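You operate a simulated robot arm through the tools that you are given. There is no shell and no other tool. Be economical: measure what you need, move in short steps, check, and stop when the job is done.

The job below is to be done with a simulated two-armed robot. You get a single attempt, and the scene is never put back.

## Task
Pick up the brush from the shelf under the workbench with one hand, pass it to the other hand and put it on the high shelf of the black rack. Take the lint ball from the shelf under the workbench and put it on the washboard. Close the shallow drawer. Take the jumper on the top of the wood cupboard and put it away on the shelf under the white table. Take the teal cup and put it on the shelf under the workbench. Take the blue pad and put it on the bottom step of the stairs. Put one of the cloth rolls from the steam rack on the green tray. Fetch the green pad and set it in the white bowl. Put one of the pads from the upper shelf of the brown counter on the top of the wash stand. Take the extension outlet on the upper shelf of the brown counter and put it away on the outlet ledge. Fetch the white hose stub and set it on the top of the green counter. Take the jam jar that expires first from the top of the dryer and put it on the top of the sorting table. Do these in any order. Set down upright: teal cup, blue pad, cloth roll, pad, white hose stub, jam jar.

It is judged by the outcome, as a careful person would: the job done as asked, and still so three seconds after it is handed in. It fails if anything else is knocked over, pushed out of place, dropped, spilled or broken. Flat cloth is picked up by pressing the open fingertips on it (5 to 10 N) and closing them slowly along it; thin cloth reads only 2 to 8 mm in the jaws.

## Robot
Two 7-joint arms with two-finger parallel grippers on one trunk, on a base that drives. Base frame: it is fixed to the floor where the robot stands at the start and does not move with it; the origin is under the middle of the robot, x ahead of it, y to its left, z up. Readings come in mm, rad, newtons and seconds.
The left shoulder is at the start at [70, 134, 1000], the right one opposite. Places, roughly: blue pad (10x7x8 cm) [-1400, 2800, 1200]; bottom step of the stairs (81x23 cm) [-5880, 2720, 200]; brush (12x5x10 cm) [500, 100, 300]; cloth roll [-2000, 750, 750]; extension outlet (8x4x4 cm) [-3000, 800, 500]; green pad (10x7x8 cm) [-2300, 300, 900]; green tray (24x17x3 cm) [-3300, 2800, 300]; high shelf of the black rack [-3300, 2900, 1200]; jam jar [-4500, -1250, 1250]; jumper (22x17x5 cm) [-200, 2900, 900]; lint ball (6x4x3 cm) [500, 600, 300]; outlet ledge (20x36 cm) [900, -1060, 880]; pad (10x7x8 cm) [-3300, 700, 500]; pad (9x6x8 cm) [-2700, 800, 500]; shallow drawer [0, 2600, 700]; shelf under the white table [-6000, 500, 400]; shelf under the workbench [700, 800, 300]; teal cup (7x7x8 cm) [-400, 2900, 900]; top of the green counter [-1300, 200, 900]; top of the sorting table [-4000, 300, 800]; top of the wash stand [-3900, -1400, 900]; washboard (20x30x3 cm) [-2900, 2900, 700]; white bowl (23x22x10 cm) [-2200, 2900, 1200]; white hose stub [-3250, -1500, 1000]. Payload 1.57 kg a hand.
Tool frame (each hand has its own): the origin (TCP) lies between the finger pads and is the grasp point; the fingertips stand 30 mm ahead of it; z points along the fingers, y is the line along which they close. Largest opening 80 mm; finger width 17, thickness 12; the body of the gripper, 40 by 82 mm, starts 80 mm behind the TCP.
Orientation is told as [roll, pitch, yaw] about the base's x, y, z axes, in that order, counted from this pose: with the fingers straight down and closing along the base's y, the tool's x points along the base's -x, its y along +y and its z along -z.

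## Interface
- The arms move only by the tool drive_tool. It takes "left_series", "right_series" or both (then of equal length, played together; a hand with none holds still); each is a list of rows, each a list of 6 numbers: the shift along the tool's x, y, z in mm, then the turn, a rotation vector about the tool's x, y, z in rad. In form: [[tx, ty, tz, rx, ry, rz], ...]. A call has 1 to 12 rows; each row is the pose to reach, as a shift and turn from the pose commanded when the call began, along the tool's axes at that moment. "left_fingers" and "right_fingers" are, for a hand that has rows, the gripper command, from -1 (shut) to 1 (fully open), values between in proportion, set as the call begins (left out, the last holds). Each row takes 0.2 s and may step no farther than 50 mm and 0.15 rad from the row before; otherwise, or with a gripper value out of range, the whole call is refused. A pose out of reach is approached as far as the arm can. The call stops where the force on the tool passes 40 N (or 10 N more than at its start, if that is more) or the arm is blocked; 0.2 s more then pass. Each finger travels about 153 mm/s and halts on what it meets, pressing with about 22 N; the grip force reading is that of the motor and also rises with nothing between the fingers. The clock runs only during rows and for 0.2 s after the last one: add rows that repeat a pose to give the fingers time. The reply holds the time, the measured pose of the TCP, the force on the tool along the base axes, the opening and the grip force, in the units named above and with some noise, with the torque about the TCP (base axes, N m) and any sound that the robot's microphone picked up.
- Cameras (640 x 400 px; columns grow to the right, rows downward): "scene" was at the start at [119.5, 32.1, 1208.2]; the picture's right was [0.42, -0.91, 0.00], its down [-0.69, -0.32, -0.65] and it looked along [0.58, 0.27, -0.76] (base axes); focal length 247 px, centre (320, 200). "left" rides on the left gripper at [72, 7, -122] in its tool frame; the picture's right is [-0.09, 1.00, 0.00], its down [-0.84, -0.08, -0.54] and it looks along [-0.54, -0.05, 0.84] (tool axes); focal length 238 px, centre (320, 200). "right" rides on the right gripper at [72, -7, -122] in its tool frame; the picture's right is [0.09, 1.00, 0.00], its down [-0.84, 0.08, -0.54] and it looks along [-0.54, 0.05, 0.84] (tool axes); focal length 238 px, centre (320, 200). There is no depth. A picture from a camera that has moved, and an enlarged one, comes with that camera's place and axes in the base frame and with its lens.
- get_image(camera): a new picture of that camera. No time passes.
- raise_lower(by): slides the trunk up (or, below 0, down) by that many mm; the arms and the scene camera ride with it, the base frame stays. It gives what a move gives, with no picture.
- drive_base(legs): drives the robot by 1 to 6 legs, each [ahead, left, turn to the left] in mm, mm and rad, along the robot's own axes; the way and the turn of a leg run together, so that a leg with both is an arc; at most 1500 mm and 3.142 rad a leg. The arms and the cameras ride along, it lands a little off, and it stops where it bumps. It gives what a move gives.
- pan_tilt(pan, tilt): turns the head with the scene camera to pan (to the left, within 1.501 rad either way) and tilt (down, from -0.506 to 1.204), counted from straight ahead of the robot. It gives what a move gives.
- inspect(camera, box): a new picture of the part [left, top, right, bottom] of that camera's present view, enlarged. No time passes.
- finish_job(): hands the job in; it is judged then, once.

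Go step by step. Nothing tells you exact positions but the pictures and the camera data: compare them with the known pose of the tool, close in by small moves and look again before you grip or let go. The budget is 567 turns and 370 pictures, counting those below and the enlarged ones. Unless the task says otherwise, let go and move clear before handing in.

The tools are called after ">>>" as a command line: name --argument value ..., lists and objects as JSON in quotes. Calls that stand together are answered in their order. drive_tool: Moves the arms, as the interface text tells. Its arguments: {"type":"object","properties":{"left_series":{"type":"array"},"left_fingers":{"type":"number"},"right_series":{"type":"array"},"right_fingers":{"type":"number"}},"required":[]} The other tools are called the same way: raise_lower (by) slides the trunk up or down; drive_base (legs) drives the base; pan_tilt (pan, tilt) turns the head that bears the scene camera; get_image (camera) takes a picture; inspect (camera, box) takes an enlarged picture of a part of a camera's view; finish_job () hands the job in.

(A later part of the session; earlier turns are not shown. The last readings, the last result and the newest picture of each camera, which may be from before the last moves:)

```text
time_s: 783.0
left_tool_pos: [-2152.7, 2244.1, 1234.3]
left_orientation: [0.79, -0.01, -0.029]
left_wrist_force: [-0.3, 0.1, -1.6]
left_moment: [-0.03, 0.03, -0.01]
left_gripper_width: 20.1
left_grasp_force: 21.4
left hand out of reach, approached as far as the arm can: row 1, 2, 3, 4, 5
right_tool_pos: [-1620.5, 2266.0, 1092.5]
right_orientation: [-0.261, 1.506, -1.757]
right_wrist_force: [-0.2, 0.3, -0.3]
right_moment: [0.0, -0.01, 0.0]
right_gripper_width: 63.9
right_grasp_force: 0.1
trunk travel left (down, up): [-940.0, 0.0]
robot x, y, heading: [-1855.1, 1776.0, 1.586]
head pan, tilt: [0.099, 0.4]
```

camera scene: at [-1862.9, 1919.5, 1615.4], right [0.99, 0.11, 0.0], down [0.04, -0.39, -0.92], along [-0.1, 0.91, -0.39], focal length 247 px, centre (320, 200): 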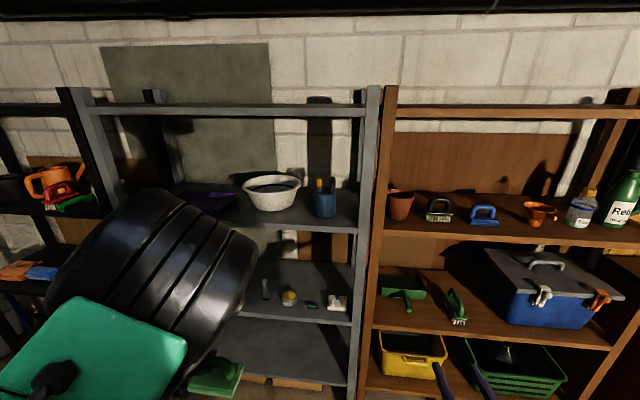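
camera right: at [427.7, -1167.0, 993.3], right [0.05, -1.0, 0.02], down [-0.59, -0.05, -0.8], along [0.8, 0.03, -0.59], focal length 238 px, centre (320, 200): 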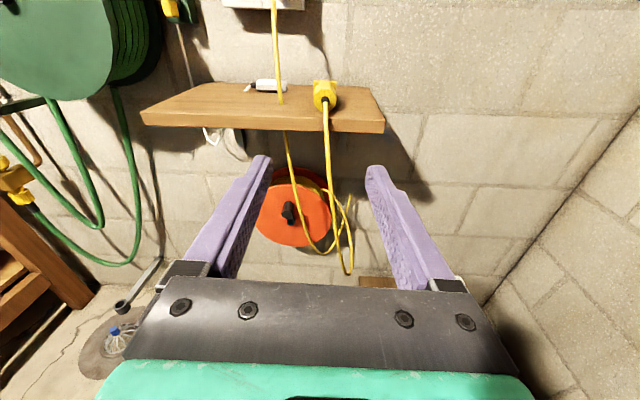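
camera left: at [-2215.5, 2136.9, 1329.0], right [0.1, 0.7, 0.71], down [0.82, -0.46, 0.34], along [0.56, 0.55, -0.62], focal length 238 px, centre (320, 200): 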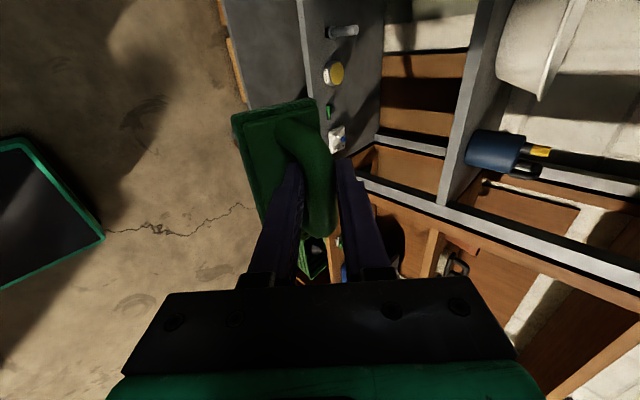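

The steep pitch limits height. I reduce the pitch to about 20° and raise again.

>>> drive_tool --left_series '[[0, 0, 0, -0.12, 0, 0], [0, 0, 0, -0.24, 0, 0], [0, 0, 0, -0.36, 0, 0], [0, 0, 0, -0.44, 0, 0]]'

>>> drive_tool --left_series '[[0, 35, 5, 0, 0, 0], [0, 70, 10, 0, 0, 0], [0, 105, 15, 0, 0, 0], [0, 140, 20, 0, 0, 0], [0, 150, 20, 0, 0, 0]]'

>>> get_image --camera "left"

```text
time_s: 784.0
left_tool_pos: [-2156.3, 2243.5, 1239.1]
left_orientation: [1.228, -0.011, -0.027]
left_wrist_force: [0.3, 0.7, -0.2]
left_moment: [0.0, 0.0, -0.03]
left_gripper_width: 20.0
left_grasp_force: 21.4
right_tool_pos: [-1622.1, 2266.5, 1092.4]
right_orientation: [-0.248, 1.506, -1.744]
right_wrist_force: [0.5, 0.1, -0.8]
right_moment: [-0.03, -0.01, -0.01]
right_gripper_width: 64.0
right_grasp_force: 0.1
trunk travel left (down, up): [-940.0, 0.0]
robot x, y, heading: [-1855.0, 1778.4, 1.585]
head pan, tilt: [0.099, 0.4]
```

```text
time_s: 785.2
left_tool_pos: [-2155.3, 2314.5, 1373.7]
left_orientation: [1.224, -0.009, -0.025]
left_wrist_force: [0.4, 0.4, -0.3]
left_moment: [-0.01, -0.01, 0.01]
left_gripper_width: 19.8
left_grasp_force: 22.4
right_tool_pos: [-1622.6, 2267.3, 1092.1]
right_orientation: [-0.253, 1.503, -1.747]
right_wrist_force: [0.7, -0.6, -0.2]
right_moment: [-0.02, 0.03, -0.01]
right_gripper_width: 64.0
right_grasp_force: 0.1
trunk travel left (down, up): [-940.0, 0.0]
robot x, y, heading: [-1850.6, 1779.2, 1.587]
head pan, tilt: [0.099, 0.4]
```

```text
119 pictures are left
camera left: at [-2230.8, 2203.2, 1420.6], right [0.09, 0.34, 0.94], down [0.82, -0.56, 0.12], along [0.56, 0.76, -0.33], focal length 238 px, centre (320, 200)
```

left: 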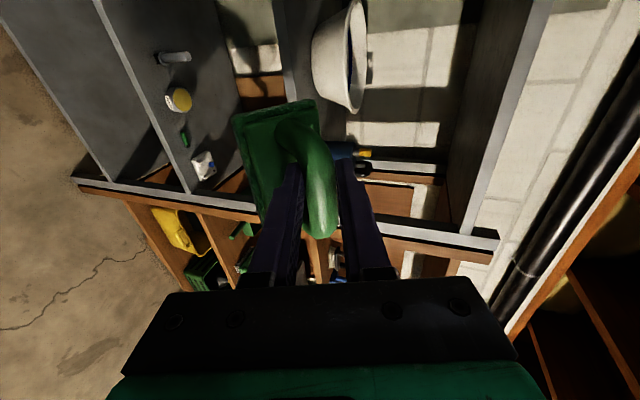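

The hand is now high enough. I turn 0.3 rad right so that the left hand leads, and move toward the bowl in steps.

>>> drive_base --legs '[[0, 0, -0.31], [0, 300, 0], [180, 0, 0]]'

>>> get_image --camera "left"

>>> get_image --camera "scene"

```text
time_s: 789.4
left_tool_pos: [-2220.8, 2640.0, 1376.1]
left_orientation: [1.229, -0.012, -0.334]
left_wrist_force: [-1.1, -0.4, 0.4]
left_moment: [0.0, 0.02, -0.02]
left_gripper_width: 20.1
left_grasp_force: 22.4
right_tool_pos: [-1726.1, 2434.8, 1094.7]
right_orientation: [-0.275, 1.508, -2.075]
right_wrist_force: [-0.9, -0.1, -0.3]
right_moment: [-0.05, 0.0, 0.02]
right_gripper_width: 64.0
right_grasp_force: 0.1
trunk travel left (down, up): [-940.0, 0.0]
robot x, y, heading: [-2096.6, 2044.0, 1.275]
head pan, tilt: [0.099, 0.4]
```

```text
118 pictures are left
camera left: at [-2325.4, 2556.6, 1422.0], right [0.19, 0.29, 0.94], down [0.61, -0.78, 0.12], along [0.77, 0.55, -0.32], focal length 238 px, centre (320, 200)
```

left: 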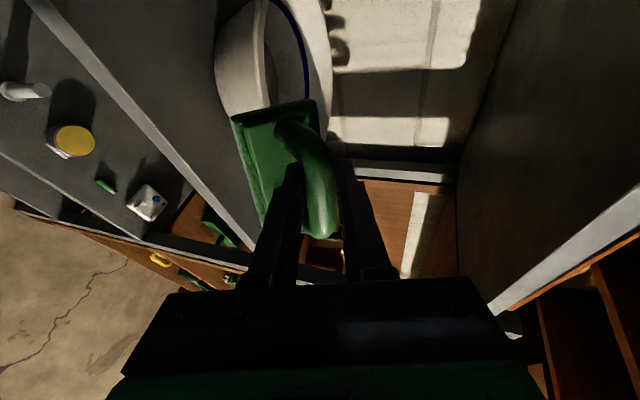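

```text
117 pictures are left
camera scene: at [-2062.8, 2174.7, 1616.0], right [0.98, -0.19, 0.0], down [-0.07, -0.38, -0.92], along [0.18, 0.91, -0.39], focal length 247 px, centre (320, 200)
```

scene: 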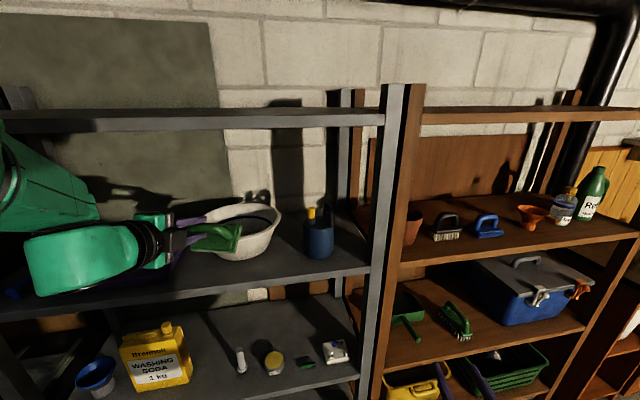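

The bowl's centre is at about [-2144,2827]. I shift right 25 mm and go ahead over it.

>>> drive_tool --left_series '[[0, 6, -2, 0, 0, 0], [0, 12, -4, 0, 0, 0]]'

>>> drive_base --legs '[[0, -25, 0], [165, 0, 0]]'

>>> get_image --camera "left"

>>> get_image --camera "scene"

```text
time_s: 790.0
left_tool_pos: [-2221.1, 2642.3, 1381.9]
left_orientation: [1.218, -0.026, -0.328]
left_wrist_force: [0.1, -0.2, -0.9]
left_moment: [0.01, 0.01, 0.02]
left_gripper_width: 20.0
left_grasp_force: 22.2
right_tool_pos: [-1725.9, 2436.7, 1092.7]
right_orientation: [-0.265, 1.505, -2.066]
right_wrist_force: [-0.2, -0.2, -0.4]
right_moment: [-0.03, 0.01, 0.06]
right_gripper_width: 64.3
right_grasp_force: 0.0
trunk travel left (down, up): [-940.0, 0.0]
robot x, y, heading: [-2092.9, 2045.4, 1.276]
head pan, tilt: [0.099, 0.4]
```

```text
time_s: 791.8
left_tool_pos: [-2150.1, 2794.6, 1383.3]
left_orientation: [1.222, -0.023, -0.329]
left_wrist_force: [-0.1, -0.4, -0.6]
left_moment: [0.04, 0.06, -0.01]
left_gripper_width: 20.1
left_grasp_force: 21.7
right_tool_pos: [-1653.8, 2587.4, 1092.4]
right_orientation: [-0.287, 1.506, -2.087]
right_wrist_force: [-0.6, 0.7, -0.2]
right_moment: [0.03, 0.02, 0.06]
right_gripper_width: 64.0
right_grasp_force: 0.1
trunk travel left (down, up): [-940.0, 0.0]
robot x, y, heading: [-2022.5, 2191.9, 1.279]
head pan, tilt: [0.099, 0.4]
```

```text
116 pictures are left
camera left: at [-2254.8, 2710.6, 1429.7], right [0.18, 0.3, 0.94], down [0.62, -0.78, 0.13], along [0.77, 0.56, -0.32], focal length 238 px, centre (320, 200)
```

left: 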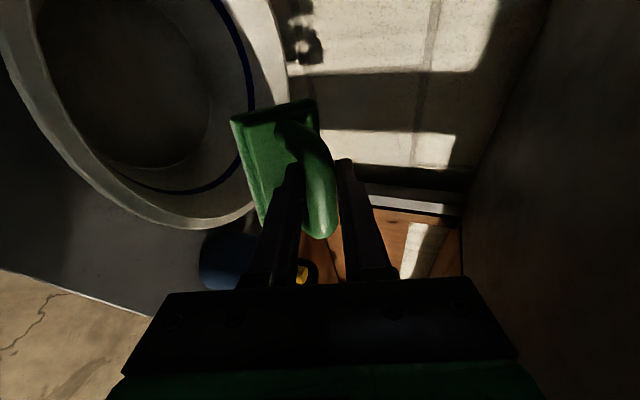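

```text
115 pictures are left
camera scene: at [-1991.2, 2328.4, 1616.3], right [0.99, -0.17, 0.0], down [-0.07, -0.38, -0.92], along [0.16, 0.91, -0.38], focal length 247 px, centre (320, 200)
```

scene: 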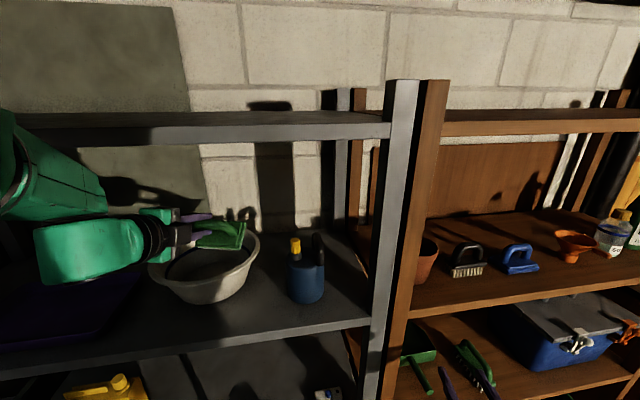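

I centre by 19 mm left and 14 mm back, then lower in steps.

>>> drive_base --legs '[[-14, 19, 0]]'

>>> drive_tool --left_series '[[0, -14, 5, 0, 0, 0], [0, -28, 10, 0, 0, 0], [0, -42, 15, 0, 0, 0], [0, -52, 19, 0, 0, 0]]'

>>> get_image --camera "left"

>>> inspect --camera "scene" --box '[120, 180, 340, 330]'

```text
time_s: 792.6
left_tool_pos: [-2165.6, 2792.8, 1380.3]
left_orientation: [1.213, -0.022, -0.328]
left_wrist_force: [0.5, 1.2, -1.1]
left_moment: [-0.02, 0.01, 0.04]
left_gripper_width: 19.8
left_grasp_force: 22.0
right_tool_pos: [-1669.8, 2585.5, 1090.0]
right_orientation: [-0.306, 1.499, -2.107]
right_wrist_force: [-0.1, 0.2, 0.6]
right_moment: [0.04, -0.02, 0.03]
right_gripper_width: 64.1
right_grasp_force: 0.0
trunk travel left (down, up): [-940.0, 0.0]
robot x, y, heading: [-2041.8, 2187.7, 1.275]
head pan, tilt: [0.099, 0.4]
```

```text
time_s: 793.6
left_tool_pos: [-2172.2, 2789.7, 1324.7]
left_orientation: [1.217, -0.026, -0.328]
left_wrist_force: [-0.3, 0.9, 0.4]
left_moment: [0.01, 0.0, 0.03]
left_gripper_width: 20.1
left_grasp_force: 21.9
right_tool_pos: [-1676.8, 2583.2, 1091.8]
right_orientation: [-0.242, 1.503, -2.043]
right_wrist_force: [-0.3, -0.5, 0.8]
right_moment: [0.0, 0.0, 0.02]
right_gripper_width: 64.2
right_grasp_force: 0.0
trunk travel left (down, up): [-940.0, 0.0]
robot x, y, heading: [-2040.0, 2187.3, 1.281]
head pan, tilt: [0.099, 0.4]
```

```text
114 pictures are left
camera left: at [-2277.2, 2706.2, 1371.0], right [0.18, 0.3, 0.94], down [0.62, -0.78, 0.14], along [0.77, 0.55, -0.32], focal length 238 px, centre (320, 200)
```

left: 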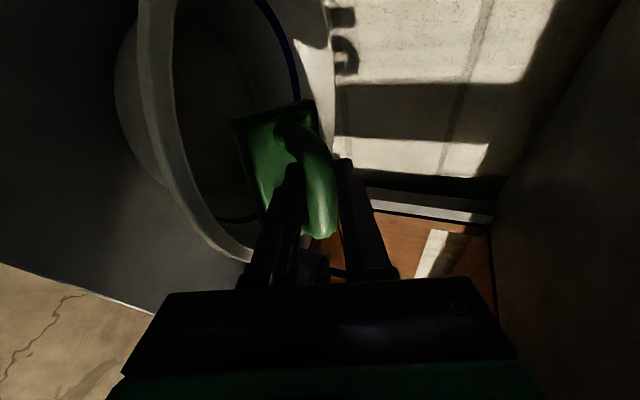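

```text
2.67 times, centred on (230, 255) of scene
camera zoom: at [-2013.0, 2325.7, 1615.4], right [0.98, -0.19, 0.0], down [-0.07, -0.38, -0.92], along [0.18, 0.9, -0.39], focal length 659 px, centre (560, 53)
```

zoom: 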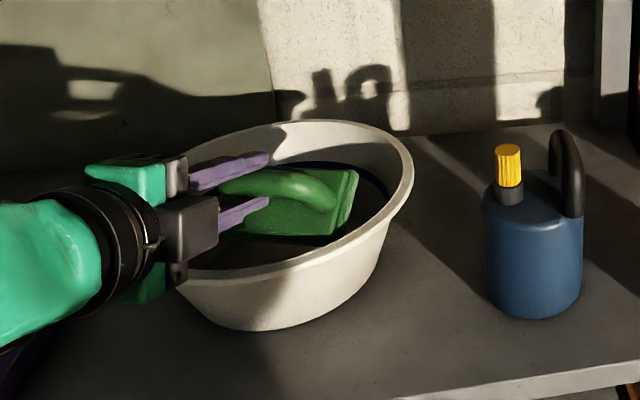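

The pad is inside the bowl. I lower a bit more, then open the fingers.

>>> drive_tool --left_series '[[0, -6, 2, 0, 0, 0], [0, -12, 4, 0, 0, 0], [0, -18, 6, 0, 0, 0]]'

>>> inspect --camera "scene" --box '[120, 180, 340, 330]'

```text
time_s: 794.4
left_tool_pos: [-2170.7, 2789.1, 1307.2]
left_orientation: [1.219, -0.024, -0.327]
left_wrist_force: [-1.4, 1.1, -0.8]
left_moment: [-0.01, 0.02, 0.07]
left_gripper_width: 19.8
left_grasp_force: 22.3
right_tool_pos: [-1675.4, 2583.6, 1092.4]
right_orientation: [-0.257, 1.503, -2.059]
right_wrist_force: [0.3, -0.3, -0.7]
right_moment: [-0.03, 0.03, -0.02]
right_gripper_width: 64.0
right_grasp_force: 0.0
trunk travel left (down, up): [-940.0, 0.0]
robot x, y, heading: [-2038.5, 2188.7, 1.277]
head pan, tilt: [0.099, 0.4]
```

```text
2.67 times, centred on (230, 255) of scene
camera zoom: at [-2011.5, 2325.6, 1615.4], right [0.98, -0.19, 0.0], down [-0.07, -0.38, -0.92], along [0.18, 0.9, -0.39], focal length 659 px, centre (560, 53)
```

zoom: 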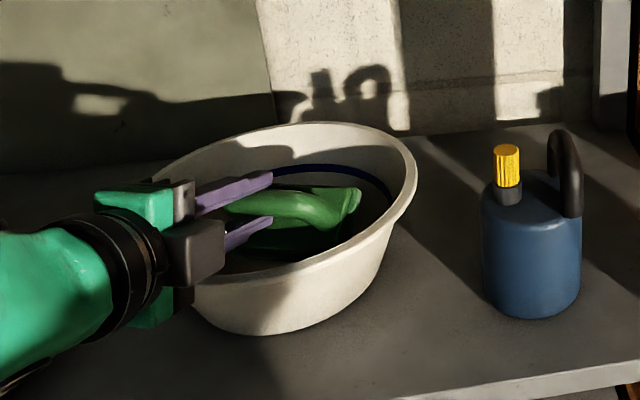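

>>> drive_tool --left_series '[[0, -5, 2, 0, 0, 0], [0, -9, 3, 0, 0, 0]]'

>>> drive_tool --left_series '[[0, 0, 0, 0, 0, 0], [0, 0, 0, 0, 0, 0], [0, 0, 0, 0, 0, 0]]' --left_fingers -0.1

>>> inspect --camera "scene" --box '[120, 180, 340, 330]'

```text
time_s: 795.0
left_tool_pos: [-2170.8, 2788.6, 1298.1]
left_orientation: [1.216, -0.024, -0.328]
left_wrist_force: [-1.1, 1.1, 0.5]
left_moment: [0.03, 0.01, 0.1]
left_gripper_width: 19.6
left_grasp_force: 22.1
right_tool_pos: [-1675.7, 2583.5, 1093.2]
right_orientation: [-0.253, 1.503, -2.054]
right_wrist_force: [-0.4, 0.0, -0.2]
right_moment: [-0.02, 0.01, -0.03]
right_gripper_width: 64.0
right_grasp_force: 0.0
trunk travel left (down, up): [-940.0, 0.0]
robot x, y, heading: [-2043.6, 2182.5, 1.28]
head pan, tilt: [0.099, 0.4]
```

```text
time_s: 795.8
left_tool_pos: [-2170.4, 2788.5, 1296.9]
left_orientation: [1.219, -0.024, -0.326]
left_wrist_force: [0.3, 0.1, 1.4]
left_moment: [-0.03, 0.01, 0.0]
left_gripper_width: 34.6
left_grasp_force: 0.1
right_tool_pos: [-1674.4, 2584.1, 1092.3]
right_orientation: [-0.263, 1.502, -2.064]
right_wrist_force: [0.1, -0.5, -0.6]
right_moment: [-0.02, -0.03, 0.01]
right_gripper_width: 64.1
right_grasp_force: 0.1
trunk travel left (down, up): [-940.0, 0.0]
robot x, y, heading: [-2041.2, 2186.9, 1.281]
head pan, tilt: [0.099, 0.4]
```

```text
2.67 times, centred on (230, 255) of scene
camera zoom: at [-2011.0, 2324.9, 1615.5], right [0.98, -0.19, 0.0], down [-0.07, -0.38, -0.92], along [0.18, 0.9, -0.39], focal length 659 px, centre (560, 53)
```

zoom: 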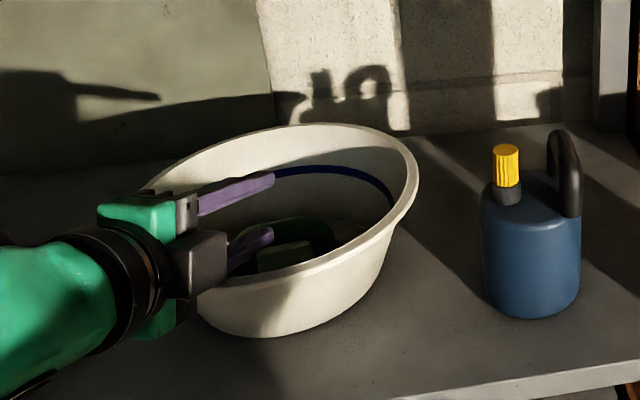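

The pad has settled in the bowl. I withdraw along the finger axis and back off.

>>> drive_tool --left_series '[[0, 3, -20, 0, 0, 0], [0, 8, -45, 0, 0, 0], [0, 25, -70, 0, 0, 0], [0, 45, -90, 0, 0, 0]]'

>>> inspect --camera "scene" --box '[120, 180, 340, 330]'

```text
time_s: 796.9
left_tool_pos: [-2210.3, 2725.8, 1337.0]
left_orientation: [1.206, -0.227, -0.285]
left_wrist_force: [-0.4, -0.9, -0.4]
left_moment: [0.08, -0.04, -0.04]
left_gripper_width: 36.1
left_grasp_force: 0.0
left hand out of reach, approached as far as the arm can: row 4
right_tool_pos: [-1675.9, 2584.1, 1092.5]
right_orientation: [-0.247, 1.502, -2.046]
right_wrist_force: [-0.5, 0.3, -0.7]
right_moment: [-0.01, -0.01, 0.02]
right_gripper_width: 64.2
right_grasp_force: 0.1
trunk travel left (down, up): [-940.0, 0.0]
robot x, y, heading: [-2040.8, 2190.6, 1.283]
head pan, tilt: [0.099, 0.4]
stopped in row 4 (left hand): the arm was blocked; the commanded pose is now the measured one
```

```text
2.67 times, centred on (230, 255) of scene
camera zoom: at [-2011.0, 2325.7, 1615.3], right [0.98, -0.21, 0.0], down [-0.08, -0.38, -0.92], along [0.19, 0.9, -0.39], focal length 659 px, centre (560, 53)
```

zoom: 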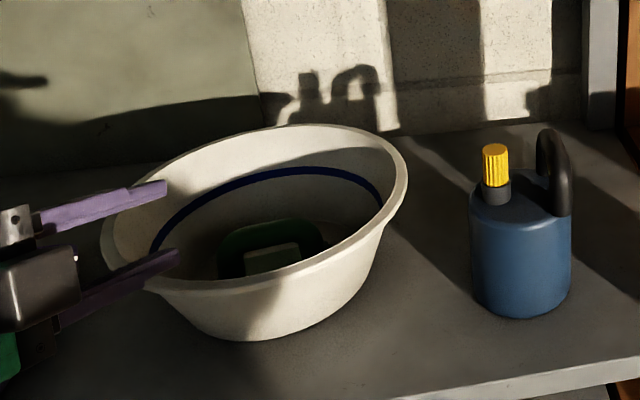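

The green pad lies in the bowl. I drive back clear.

>>> drive_base --legs '[[-60, 0, 0]]'

>>> drive_base --legs '[[-300, 0, 0]]'

>>> get_image --camera "scene"

```text
time_s: 797.8
left_tool_pos: [-2222.4, 2680.0, 1333.1]
left_orientation: [1.196, -0.228, -0.285]
left_wrist_force: [0.6, -0.2, -0.2]
left_moment: [-0.02, 0.04, 0.0]
left_gripper_width: 36.1
left_grasp_force: 0.1
right_tool_pos: [-1690.9, 2534.0, 1087.5]
right_orientation: [-0.242, 1.494, -2.043]
right_wrist_force: [-0.1, 1.3, -0.1]
right_moment: [0.0, 0.03, 0.01]
right_gripper_width: 64.3
right_grasp_force: 0.1
trunk travel left (down, up): [-940.0, 0.0]
robot x, y, heading: [-2059.0, 2132.6, 1.28]
head pan, tilt: [0.099, 0.4]
```

```text
time_s: 799.9
left_tool_pos: [-2309.6, 2383.2, 1336.4]
left_orientation: [1.202, -0.227, -0.286]
left_wrist_force: [0.0, -0.7, 0.0]
left_moment: [0.01, 0.02, -0.03]
left_gripper_width: 35.9
left_grasp_force: 0.0
right_tool_pos: [-1777.8, 2240.2, 1090.4]
right_orientation: [-0.256, 1.502, -2.059]
right_wrist_force: [0.3, -0.4, 0.4]
right_moment: [0.01, 0.02, 0.0]
right_gripper_width: 63.7
right_grasp_force: 0.1
trunk travel left (down, up): [-940.0, 0.0]
robot x, y, heading: [-2147.1, 1840.0, 1.277]
head pan, tilt: [0.099, 0.4]
```

```text
109 pictures are left
camera scene: at [-2113.6, 1983.9, 1615.1], right [0.98, -0.19, 0.0], down [-0.08, -0.38, -0.92], along [0.18, 0.9, -0.39], focal length 247 px, centre (320, 200)
```

scene: 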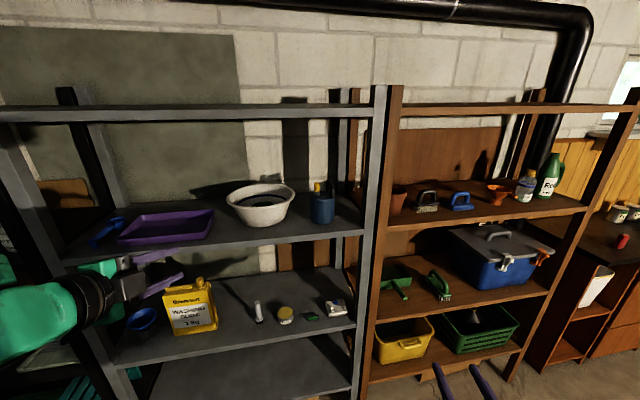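

The bowl is fine. Last is the blue pad on the brown rack's high shelf. I straighten the left hand to level (rolled), then move over in front of it.

>>> drive_tool --left_series '[[0, 0, 0, -0.12, 0, 0], [0, 0, 0, -0.24, 0, 0], [0, 0, 0, -0.368, 0, 0]]'

>>> drive_tool --left_series '[[0, -20, 0, 0, 0, 0.11], [0, -40, 0, 0, 0, 0.227], [0, -65, 0, 0, 0, 0.227]]' --left_fingers -0.1

>>> drive_base --legs '[[0, -795, 0], [250, 0, 0]]'

>>> get_image --camera "left"

>>> get_image --camera "scene"

```text
time_s: 800.7
left_tool_pos: [-2313.8, 2382.1, 1336.9]
left_orientation: [1.572, -0.226, -0.285]
left_wrist_force: [0.1, -0.8, 0.1]
left_moment: [0.0, 0.0, -0.05]
left_gripper_width: 35.9
left_grasp_force: 0.1
right_tool_pos: [-1780.0, 2237.9, 1092.8]
right_orientation: [-0.251, 1.503, -2.052]
right_wrist_force: [0.3, -0.1, -0.6]
right_moment: [0.03, -0.01, 0.0]
right_gripper_width: 64.0
right_grasp_force: 0.0
trunk travel left (down, up): [-940.0, 0.0]
robot x, y, heading: [-2145.7, 1838.6, 1.275]
head pan, tilt: [0.099, 0.4]
```

```text
time_s: 801.5
left_tool_pos: [-2298.6, 2377.7, 1274.0]
left_orientation: [1.572, 0.002, -0.285]
left_wrist_force: [0.6, 0.2, -0.1]
left_moment: [0.02, -0.02, 0.0]
left_gripper_width: 36.0
left_grasp_force: 0.0
right_tool_pos: [-1779.6, 2239.4, 1092.7]
right_orientation: [-0.252, 1.502, -2.054]
right_wrist_force: [-0.2, 0.2, -0.4]
right_moment: [0.0, -0.01, 0.0]
right_gripper_width: 64.0
right_grasp_force: 0.0
trunk travel left (down, up): [-940.0, 0.0]
robot x, y, heading: [-2144.7, 1841.6, 1.277]
head pan, tilt: [0.099, 0.4]
```

```text
time_s: 807.2
left_tool_pos: [-1459.3, 2387.1, 1274.6]
left_orientation: [1.576, 0.001, -0.287]
left_wrist_force: [-0.4, -0.4, -0.3]
left_moment: [0.01, 0.02, 0.01]
left_gripper_width: 36.0
left_grasp_force: 0.0
right_tool_pos: [-939.2, 2248.0, 1093.6]
right_orientation: [-0.27, 1.506, -2.073]
right_wrist_force: [-0.2, 0.1, -0.8]
right_moment: [0.03, -0.01, -0.02]
right_gripper_width: 63.9
right_grasp_force: 0.0
trunk travel left (down, up): [-940.0, 0.0]
robot x, y, heading: [-1308.8, 1854.7, 1.276]
head pan, tilt: [0.099, 0.4]
```

```text
108 pictures are left
camera left: at [-1562.3, 2290.4, 1280.9], right [0.09, -0.03, 1.0], down [0.65, -0.76, -0.08], along [0.76, 0.65, -0.05], focal length 238 px, centre (320, 200)
```

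left: 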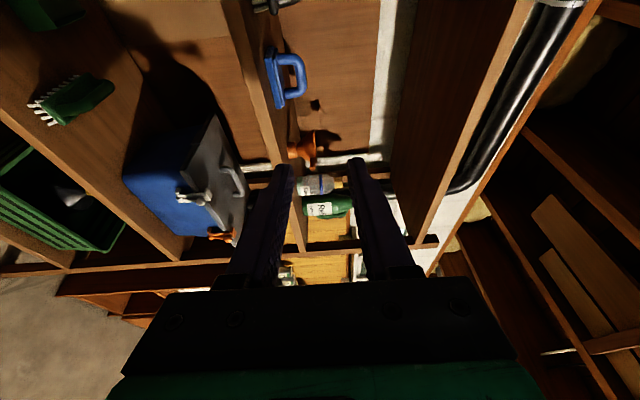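

```text
107 pictures are left
camera scene: at [-1276.2, 1989.7, 1615.8], right [0.98, -0.19, 0.0], down [-0.07, -0.38, -0.92], along [0.18, 0.9, -0.39], focal length 247 px, centre (320, 200)
```

scene: 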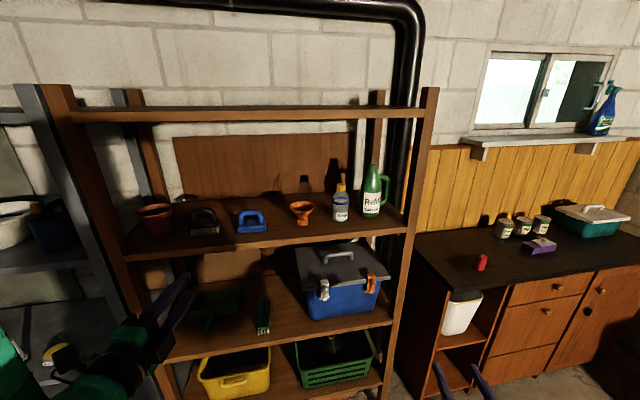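

The blue pad's bar is at about [-1363,2800], z≈1241 (shelf ≈1175). I lower 31 mm, align, and drive in.

>>> drive_tool --left_series '[[0, -16, 15, 0, 0, 0], [0, -31, 40, 0, 0, 0]]'

>>> drive_base --legs '[[0, 24, 0], [270, 0, 0]]'

>>> get_image --camera "left"

```text
time_s: 807.8
left_tool_pos: [-1444.6, 2428.9, 1241.6]
left_orientation: [1.572, 0.002, -0.288]
left_wrist_force: [0.2, 0.2, -1.2]
left_moment: [-0.01, 0.01, 0.03]
left_gripper_width: 35.9
left_grasp_force: 0.0
right_tool_pos: [-936.8, 2251.7, 1092.0]
right_orientation: [-0.284, 1.501, -2.09]
right_wrist_force: [0.6, -0.4, 0.7]
right_moment: [0.02, 0.02, 0.0]
right_gripper_width: 64.1
right_grasp_force: 0.0
trunk travel left (down, up): [-940.0, 0.0]
robot x, y, heading: [-1306.0, 1853.3, 1.276]
head pan, tilt: [0.099, 0.4]
```

```text
time_s: 810.1
left_tool_pos: [-1397.1, 2689.0, 1242.6]
left_orientation: [1.573, 0.0, -0.281]
left_wrist_force: [-0.1, -0.4, -0.2]
left_moment: [-0.01, 0.01, -0.02]
left_gripper_width: 35.8
left_grasp_force: 0.0
right_tool_pos: [-888.1, 2513.5, 1093.1]
right_orientation: [-0.266, 1.506, -2.065]
right_wrist_force: [0.2, 0.0, -0.9]
right_moment: [-0.01, -0.03, 0.0]
right_gripper_width: 64.1
right_grasp_force: 0.0
trunk travel left (down, up): [-940.0, 0.0]
robot x, y, heading: [-1251.3, 2120.9, 1.281]
head pan, tilt: [0.099, 0.4]
```

```text
106 pictures are left
camera left: at [-1500.4, 2590.8, 1249.0], right [0.09, -0.03, 1.0], down [0.65, -0.75, -0.08], along [0.75, 0.66, -0.05], focal length 238 px, centre (320, 200)
```

left: 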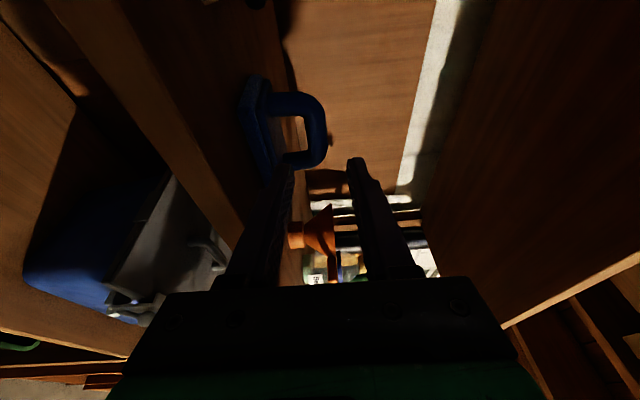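

Well lined up. I lower 4 mm and advance so that the lower finger enters the hole.

>>> drive_tool --left_series '[[2, -4, 20, 0, 0, 0], [3, -4, 45, 0, 0, 0], [3, -4, 65, 0, 0, 0]]'

>>> get_image --camera "left"

```text
time_s: 810.9
left_tool_pos: [-1380.4, 2754.9, 1239.2]
left_orientation: [1.572, 0.0, -0.282]
left_wrist_force: [-0.3, 0.5, -0.8]
left_moment: [-0.01, 0.0, 0.01]
left_gripper_width: 36.2
left_grasp_force: 0.1
right_tool_pos: [-887.9, 2516.6, 1090.3]
right_orientation: [-0.258, 1.502, -2.057]
right_wrist_force: [-0.3, -1.3, 0.5]
right_moment: [-0.01, 0.0, 0.0]
right_gripper_width: 64.3
right_grasp_force: 0.0
trunk travel left (down, up): [-940.0, 0.0]
robot x, y, heading: [-1255.8, 2115.8, 1.284]
head pan, tilt: [0.099, 0.4]
```

```text
105 pictures are left
camera left: at [-1484.3, 2657.7, 1244.5], right [0.09, -0.03, 1.0], down [0.65, -0.75, -0.08], along [0.75, 0.66, -0.05], focal length 238 px, centre (320, 200)
```

left: 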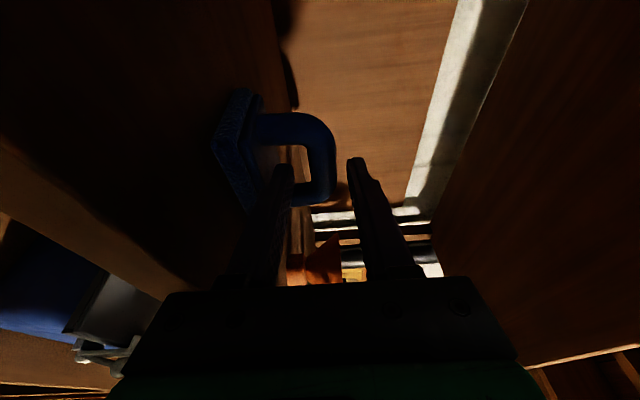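

>>> drive_base --legs '[[22, 0, 0]]'

>>> drive_tool --left_series '[[0, 0, 12, 0, 0, 0], [0, 0, 26, 0, 0, 0]]'

>>> get_image --camera "left"

```text
time_s: 811.7
left_tool_pos: [-1377.6, 2769.3, 1242.2]
left_orientation: [1.579, 0.001, -0.28]
left_wrist_force: [-0.7, -0.2, 0.2]
left_moment: [0.02, 0.01, 0.02]
left_gripper_width: 36.0
left_grasp_force: 0.1
right_tool_pos: [-884.0, 2531.1, 1093.9]
right_orientation: [-0.276, 1.509, -2.075]
right_wrist_force: [0.8, -0.5, 0.5]
right_moment: [0.02, 0.0, 0.0]
right_gripper_width: 63.8
right_grasp_force: 0.1
trunk travel left (down, up): [-940.0, 0.0]
robot x, y, heading: [-1247.0, 2138.6, 1.283]
head pan, tilt: [0.099, 0.4]
```

```text
time_s: 812.3
left_tool_pos: [-1368.9, 2798.9, 1239.0]
left_orientation: [1.573, 0.0, -0.28]
left_wrist_force: [0.3, 0.5, -0.2]
left_moment: [0.03, -0.01, 0.01]
left_gripper_width: 35.7
left_grasp_force: 0.0
right_tool_pos: [-882.2, 2535.7, 1092.0]
right_orientation: [-0.261, 1.505, -2.062]
right_wrist_force: [0.1, 0.4, 0.2]
right_moment: [-0.02, -0.02, 0.01]
right_gripper_width: 64.4
right_grasp_force: 0.0
trunk travel left (down, up): [-940.0, 0.0]
robot x, y, heading: [-1243.1, 2137.6, 1.283]
head pan, tilt: [0.099, 0.4]
```

```text
104 pictures are left
camera left: at [-1472.3, 2701.5, 1245.6], right [0.09, -0.03, 1.0], down [0.65, -0.75, -0.08], along [0.75, 0.66, -0.05], focal length 238 px, centre (320, 200)
```

left: 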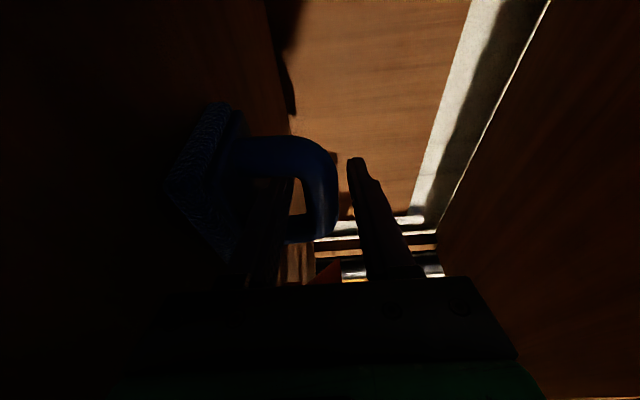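

The bar is between the fingers. I close, lift, and back out.

>>> drive_tool --left_series '[[0, 0, 4, 0, 0, 0], [0, 0, 4, 0, 0, 0], [0, 0, 4, 0, 0, 0]]' --left_fingers -1

>>> drive_tool --left_series '[[0, 12, -2, 0, 0, 0], [0, 25, -5, 0, 0, 0], [0, 38, -10, 0, 0, 0]]'

>>> drive_base --legs '[[-380, 0, 0]]'

>>> get_image --camera "left"

```text
time_s: 813.1
left_tool_pos: [-1367.1, 2802.8, 1239.7]
left_orientation: [1.573, 0.002, -0.281]
left_wrist_force: [-0.8, 1.9, 6.0]
left_moment: [0.0, 0.02, 0.08]
left_gripper_width: 20.0
left_grasp_force: 22.9
right_tool_pos: [-881.0, 2536.4, 1092.5]
right_orientation: [-0.269, 1.505, -2.065]
right_wrist_force: [-0.6, -0.2, -0.6]
right_moment: [-0.02, -0.01, -0.03]
right_gripper_width: 64.1
right_grasp_force: 0.1
trunk travel left (down, up): [-940.0, 0.0]
robot x, y, heading: [-1246.3, 2139.9, 1.286]
head pan, tilt: [0.099, 0.4]
```

```text
time_s: 813.9
left_tool_pos: [-1371.5, 2792.7, 1277.1]
left_orientation: [1.572, 0.001, -0.284]
left_wrist_force: [-0.3, -0.2, -1.0]
left_moment: [0.03, 0.0, -0.02]
left_gripper_width: 20.1
left_grasp_force: 22.3
right_tool_pos: [-881.1, 2537.3, 1092.8]
right_orientation: [-0.262, 1.504, -2.061]
right_wrist_force: [0.6, 0.6, 1.3]
right_moment: [-0.01, 0.01, -0.03]
right_gripper_width: 64.0
right_grasp_force: 0.0
trunk travel left (down, up): [-940.0, 0.0]
robot x, y, heading: [-1249.2, 2136.5, 1.282]
head pan, tilt: [0.099, 0.4]
```

```text
time_s: 816.3
left_tool_pos: [-1477.9, 2436.6, 1276.9]
left_orientation: [1.572, -0.002, -0.276]
left_wrist_force: [0.2, 1.4, -0.8]
left_moment: [-0.01, -0.03, 0.01]
left_gripper_width: 20.0
left_grasp_force: 22.0
right_tool_pos: [-987.6, 2180.7, 1090.6]
right_orientation: [-0.255, 1.502, -2.046]
right_wrist_force: [0.5, -0.1, -0.5]
right_moment: [-0.03, -0.02, -0.04]
right_gripper_width: 64.2
right_grasp_force: 0.1
trunk travel left (down, up): [-940.0, 0.0]
robot x, y, heading: [-1353.6, 1779.8, 1.29]
head pan, tilt: [0.099, 0.4]
```

```text
103 pictures are left
camera left: at [-1580.8, 2338.3, 1283.1], right [0.09, -0.03, 1.0], down [0.66, -0.75, -0.08], along [0.75, 0.66, -0.05], focal length 238 px, centre (320, 200)
```

left: 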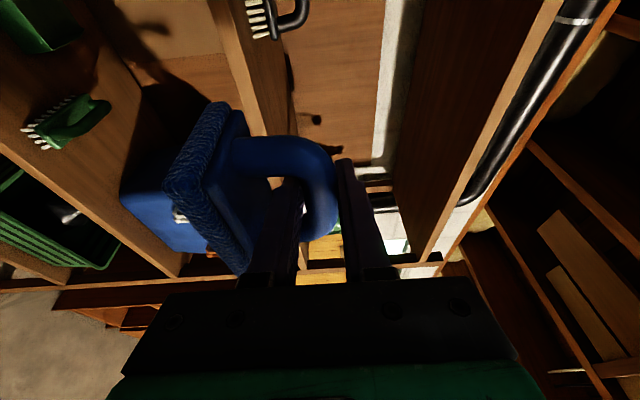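

The blue pad is held. I retract a bit, straighten up, and travel west to the stairs.

>>> drive_tool --left_series '[[0, -20, -40, 0, 0, 0], [0, -40, -80, 0, 0, 0], [0, -60, -120, 0, 0, 0]]'

>>> drive_base --legs '[[0, 0, 0.28], [0, 1450, 0], [0, 1450, 0], [0, 1250, 0]]'

>>> pan_tilt --pan 0.3 --tilt 0.5

>>> get_image --camera "scene"

```text
time_s: 817.1
left_tool_pos: [-1510.6, 2318.8, 1218.0]
left_orientation: [1.573, -0.001, -0.277]
left_wrist_force: [-0.6, 0.2, -0.4]
left_moment: [0.02, -0.02, -0.05]
left_gripper_width: 19.7
left_grasp_force: 22.8
right_tool_pos: [-990.9, 2179.4, 1091.9]
right_orientation: [-0.248, 1.504, -2.041]
right_wrist_force: [0.1, -0.3, 0.2]
right_moment: [-0.03, -0.02, 0.02]
right_gripper_width: 64.2
right_grasp_force: 0.0
trunk travel left (down, up): [-940.0, 0.0]
robot x, y, heading: [-1350.7, 1777.8, 1.286]
head pan, tilt: [0.099, 0.4]
```

```text
time_s: 838.0
left_tool_pos: [-5812.3, 2284.1, 1218.5]
left_orientation: [1.571, 0.003, 0.008]
left_wrist_force: [0.8, 0.4, -0.2]
left_moment: [-0.02, -0.01, 0.01]
left_gripper_width: 19.7
left_grasp_force: 22.4
right_tool_pos: [-5272.9, 2295.6, 1091.8]
right_orientation: [-0.269, 1.503, -1.778]
right_wrist_force: [-0.3, -0.4, 0.6]
right_moment: [-0.01, 0.0, -0.02]
right_gripper_width: 64.1
right_grasp_force: 0.0
trunk travel left (down, up): [-940.0, 0.0]
robot x, y, heading: [-5507.7, 1806.5, 1.572]
head pan, tilt: [0.099, 0.4]
```

```text
time_s: 838.7
left_tool_pos: [-5813.3, 2282.3, 1218.1]
left_orientation: [1.573, 0.0, 0.01]
left_wrist_force: [0.3, 0.7, -1.1]
left_moment: [-0.05, -0.02, -0.01]
left_gripper_width: 20.0
left_grasp_force: 21.8
right_tool_pos: [-5273.1, 2295.5, 1091.2]
right_orientation: [-0.258, 1.502, -1.767]
right_wrist_force: [0.1, 0.1, 0.3]
right_moment: [-0.01, -0.01, 0.01]
right_gripper_width: 64.3
right_grasp_force: 0.2
trunk travel left (down, up): [-940.0, 0.0]
robot x, y, heading: [-5510.8, 1807.8, 1.571]
head pan, tilt: [0.3, 0.499]
```

```text
102 pictures are left
camera scene: at [-5538.0, 1945.9, 1606.3], right [0.95, 0.3, 0.0], down [0.14, -0.46, -0.88], along [-0.26, 0.84, -0.48], focal length 247 px, centre (320, 200)
```

scene: 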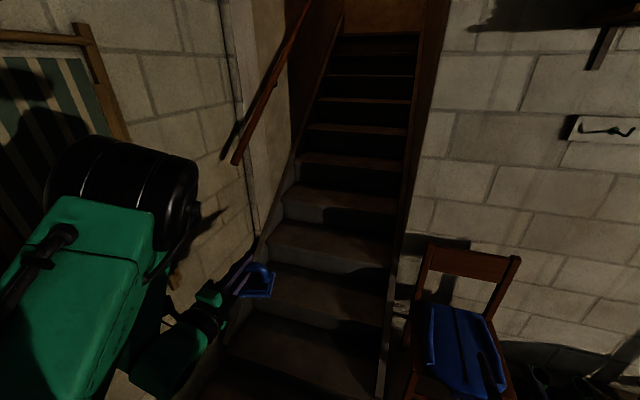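

>>> pan_tilt --pan 0.15 --tilt 0.85

>>> get_image --camera "scene"

```text
time_s: 839.5
left_tool_pos: [-5813.3, 2283.6, 1216.8]
left_orientation: [1.572, 0.0, 0.007]
left_wrist_force: [-0.8, -1.0, -0.5]
left_moment: [-0.01, 0.02, 0.04]
left_gripper_width: 19.7
left_grasp_force: 22.2
right_tool_pos: [-5272.7, 2295.1, 1091.6]
right_orientation: [-0.26, 1.503, -1.77]
right_wrist_force: [0.4, 0.1, 0.4]
right_moment: [0.04, -0.03, 0.01]
right_gripper_width: 63.9
right_grasp_force: 0.1
trunk travel left (down, up): [-940.0, 0.0]
robot x, y, heading: [-5510.1, 1811.4, 1.57]
head pan, tilt: [0.15, 0.85]
```

```text
101 pictures are left
camera scene: at [-5522.8, 1936.3, 1576.4], right [0.99, 0.15, 0.0], down [0.11, -0.74, -0.66], along [-0.1, 0.65, -0.75], focal length 247 px, centre (320, 200)
```

scene: 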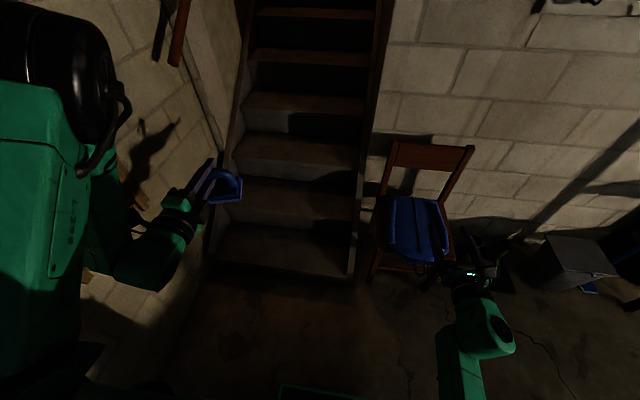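

The bottom step spans x≈-6240…-5420, front edge y≈2580. I lower the left arm, turn right 0.3 so the right hand stays clear of the chair, and position myself.

>>> drive_tool --left_series '[[0, -40, 5, 0, 0, 0], [0, -80, 10, 0, 0, 0], [0, -120, 15, 0, 0, 0], [0, -160, 20, 0, 0, 0], [0, -200, 20, 0, 0, 0], [0, -230, 20, 0, 0, 0]]'

>>> drive_base --legs '[[0, 0, -0.3]]'

>>> drive_base --legs '[[0, 150, 0]]'

>>> raise_lower --by -400

>>> raise_lower --by -240

>>> pan_tilt --pan 0.4 --tilt 0.5

>>> get_image --camera "scene"

>>> get_image --camera "left"

```text
time_s: 841.0
left_tool_pos: [-5814.1, 2305.3, 988.0]
left_orientation: [1.575, 0.0, 0.009]
left_wrist_force: [0.7, 0.8, -0.7]
left_moment: [0.03, 0.0, -0.01]
left_gripper_width: 19.8
left_grasp_force: 22.0
right_tool_pos: [-5273.6, 2296.0, 1091.5]
right_orientation: [-0.254, 1.503, -1.761]
right_wrist_force: [-0.5, -0.2, -0.7]
right_moment: [0.03, 0.01, -0.02]
right_gripper_width: 64.0
right_grasp_force: 0.0
trunk travel left (down, up): [-940.0, 0.0]
robot x, y, heading: [-5510.6, 1809.3, 1.572]
head pan, tilt: [0.15, 0.85]
```

```text
time_s: 842.3
left_tool_pos: [-5655.8, 2373.7, 987.3]
left_orientation: [1.573, 0.001, -0.29]
left_wrist_force: [0.2, 0.7, -1.5]
left_moment: [0.0, 0.03, -0.04]
left_gripper_width: 19.8
left_grasp_force: 21.9
right_tool_pos: [-5139.8, 2204.1, 1091.4]
right_orientation: [-0.252, 1.501, -2.062]
right_wrist_force: [0.2, 0.0, -0.1]
right_moment: [0.01, 0.0, -0.01]
right_gripper_width: 64.0
right_grasp_force: 0.1
trunk travel left (down, up): [-940.0, 0.0]
robot x, y, heading: [-5509.7, 1808.0, 1.276]
head pan, tilt: [0.15, 0.85]
```

```text
time_s: 843.7
left_tool_pos: [-5795.4, 2415.5, 987.9]
left_orientation: [1.574, 0.004, -0.296]
left_wrist_force: [0.7, -0.5, -0.5]
left_moment: [0.0, -0.01, -0.01]
left_gripper_width: 19.8
left_grasp_force: 21.8
right_tool_pos: [-5280.6, 2245.4, 1091.0]
right_orientation: [-0.296, 1.503, -2.106]
right_wrist_force: [0.1, -0.3, 0.3]
right_moment: [0.02, 0.02, 0.0]
right_gripper_width: 64.1
right_grasp_force: 0.0
trunk travel left (down, up): [-940.0, 0.0]
robot x, y, heading: [-5654.8, 1851.4, 1.264]
head pan, tilt: [0.15, 0.85]
```

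```text
time_s: 847.5
left_tool_pos: [-5796.9, 2416.2, 588.2]
left_orientation: [1.573, 0.001, -0.293]
left_wrist_force: [-0.3, 0.6, -0.2]
left_moment: [0.0, -0.02, 0.0]
left_gripper_width: 19.7
left_grasp_force: 21.9
right_tool_pos: [-5284.3, 2247.0, 692.7]
right_orientation: [-0.258, 1.502, -2.068]
right_wrist_force: [-0.6, 0.3, 0.0]
right_moment: [0.02, 0.03, -0.01]
right_gripper_width: 64.0
right_grasp_force: 0.0
trunk travel left (down, up): [-540.0, 400.0]
robot x, y, heading: [-5655.5, 1853.9, 1.263]
head pan, tilt: [0.15, 0.85]
```

```text
time_s: 850.0
left_tool_pos: [-5796.8, 2415.7, 347.4]
left_orientation: [1.573, -0.001, -0.293]
left_wrist_force: [-0.1, 0.5, -0.6]
left_moment: [0.03, 0.0, -0.03]
left_gripper_width: 19.7
left_grasp_force: 21.8
right_tool_pos: [-5283.7, 2246.7, 452.5]
right_orientation: [-0.26, 1.503, -2.07]
right_wrist_force: [0.3, 0.0, 0.1]
right_moment: [-0.02, 0.0, 0.0]
right_gripper_width: 64.0
right_grasp_force: 0.1
trunk travel left (down, up): [-300.0, 640.0]
robot x, y, heading: [-5655.6, 1852.6, 1.271]
head pan, tilt: [0.15, 0.85]
```

```text
time_s: 850.9
left_tool_pos: [-5796.3, 2416.7, 347.1]
left_orientation: [1.572, -0.001, -0.293]
left_wrist_force: [-0.1, 0.1, -0.1]
left_moment: [-0.01, 0.03, -0.03]
left_gripper_width: 20.0
left_grasp_force: 22.0
right_tool_pos: [-5283.5, 2246.7, 451.5]
right_orientation: [-0.258, 1.503, -2.068]
right_wrist_force: [0.0, -0.3, -0.3]
right_moment: [-0.02, 0.0, 0.01]
right_gripper_width: 64.0
right_grasp_force: 0.1
trunk travel left (down, up): [-300.0, 640.0]
robot x, y, heading: [-5653.2, 1853.1, 1.277]
head pan, tilt: [0.4, 0.499]
```

```text
100 pictures are left
camera scene: at [-5649.0, 1991.5, 966.2], right [0.99, 0.1, 0.0], down [0.05, -0.48, -0.88], along [-0.09, 0.87, -0.48], focal length 247 px, centre (320, 200)
```

scene: 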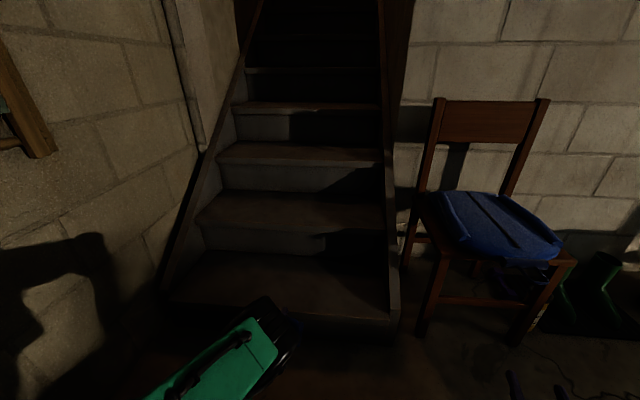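

```text
99 pictures are left
camera left: at [-5901.4, 2320.5, 353.7], right [0.09, -0.03, 1.0], down [0.64, -0.76, -0.08], along [0.76, 0.65, -0.05], focal length 238 px, centre (320, 200)
```

left: 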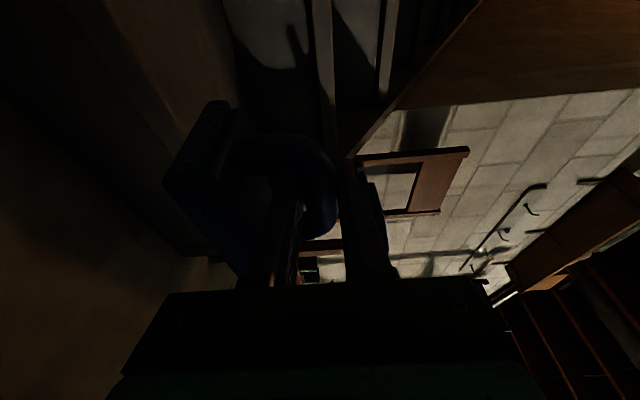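

I lower to just above the step and move in.

>>> raise_lower --by -60

>>> drive_base --legs '[[0, 35, 0], [240, 0, 0]]'

>>> get_image --camera "scene"

>>> get_image --camera "left"

```text
time_s: 851.9
left_tool_pos: [-5797.2, 2416.1, 287.5]
left_orientation: [1.573, -0.001, -0.293]
left_wrist_force: [-0.2, 1.3, -0.6]
left_moment: [0.0, 0.03, -0.01]
left_gripper_width: 19.9
left_grasp_force: 21.9
right_tool_pos: [-5284.0, 2246.3, 391.6]
right_orientation: [-0.261, 1.504, -2.071]
right_wrist_force: [-0.4, 0.0, 1.1]
right_moment: [-0.03, 0.01, 0.01]
right_gripper_width: 63.9
right_grasp_force: 0.1
trunk travel left (down, up): [-240.0, 700.0]
robot x, y, heading: [-5651.4, 1856.5, 1.268]
head pan, tilt: [0.4, 0.499]
```

```text
time_s: 854.1
left_tool_pos: [-5760.2, 2651.1, 287.7]
left_orientation: [1.571, 0.0, -0.292]
left_wrist_force: [0.6, 0.1, 0.3]
left_moment: [-0.03, -0.01, -0.01]
left_gripper_width: 20.0
left_grasp_force: 21.9
right_tool_pos: [-5246.4, 2480.9, 391.4]
right_orientation: [-0.259, 1.502, -2.069]
right_wrist_force: [0.5, 1.4, -0.1]
right_moment: [0.01, 0.01, 0.05]
right_gripper_width: 64.0
right_grasp_force: 0.0
trunk travel left (down, up): [-240.0, 700.0]
robot x, y, heading: [-5617.6, 2089.9, 1.267]
head pan, tilt: [0.4, 0.499]
```

```text
98 pictures are left
camera scene: at [-5613.0, 2226.1, 906.3], right [0.99, 0.1, 0.0], down [0.05, -0.48, -0.88], along [-0.09, 0.87, -0.48], focal length 247 px, centre (320, 200)
```

scene: 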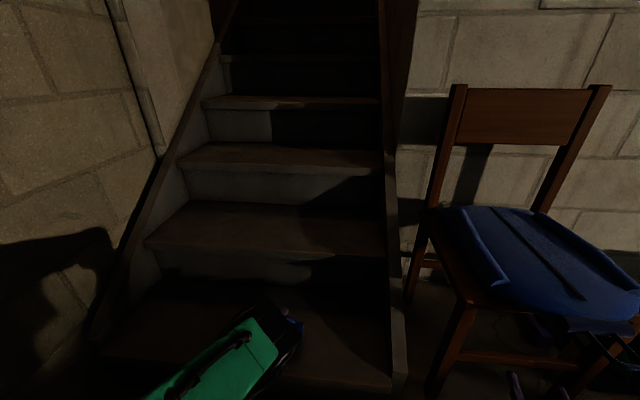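

```text
97 pictures are left
camera left: at [-5865.3, 2555.1, 293.6], right [0.09, -0.03, 1.0], down [0.64, -0.76, -0.08], along [0.76, 0.65, -0.05], focal length 238 px, centre (320, 200)
```

left: 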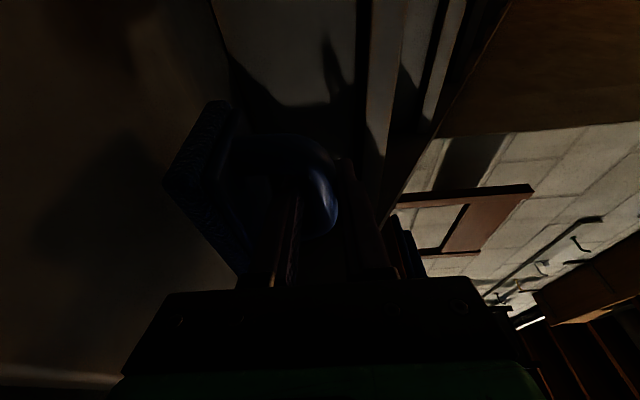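

The pad is over the step. I move 20 mm further and lower until it touches.

>>> drive_tool --left_series '[[0, 0, 12, 0, 0, 0], [0, -8, 20, 0, 0, 0], [0, -14, 20, 0, 0, 0]]'

>>> drive_tool --left_series '[[0, -4, 0, 0, 0, 0], [0, -8, 0, 0, 0, 0], [0, -11, 0, 0, 0, 0]]'

```text
time_s: 854.9
left_tool_pos: [-5755.1, 2670.8, 274.6]
left_orientation: [1.573, -0.001, -0.293]
left_wrist_force: [-0.5, 0.9, -1.2]
left_moment: [-0.01, 0.02, 0.01]
left_gripper_width: 19.9
left_grasp_force: 22.0
right_tool_pos: [-5247.2, 2481.4, 390.9]
right_orientation: [-0.257, 1.504, -2.068]
right_wrist_force: [0.0, -0.8, 0.1]
right_moment: [0.01, 0.0, -0.05]
right_gripper_width: 63.8
right_grasp_force: 0.0
trunk travel left (down, up): [-240.0, 700.0]
robot x, y, heading: [-5620.1, 2086.1, 1.267]
head pan, tilt: [0.4, 0.499]
```

```text
time_s: 855.7
left_tool_pos: [-5755.1, 2669.4, 261.9]
left_orientation: [1.573, 0.002, -0.294]
left_wrist_force: [-0.6, 1.0, -0.6]
left_moment: [-0.04, 0.0, 0.03]
left_gripper_width: 19.6
left_grasp_force: 21.5
right_tool_pos: [-5246.7, 2481.4, 392.3]
right_orientation: [-0.259, 1.502, -2.069]
right_wrist_force: [0.2, 0.5, -0.3]
right_moment: [0.02, 0.0, 0.0]
right_gripper_width: 64.0
right_grasp_force: 0.1
trunk travel left (down, up): [-240.0, 700.0]
robot x, y, heading: [-5615.2, 2088.0, 1.273]
head pan, tilt: [0.4, 0.499]
```

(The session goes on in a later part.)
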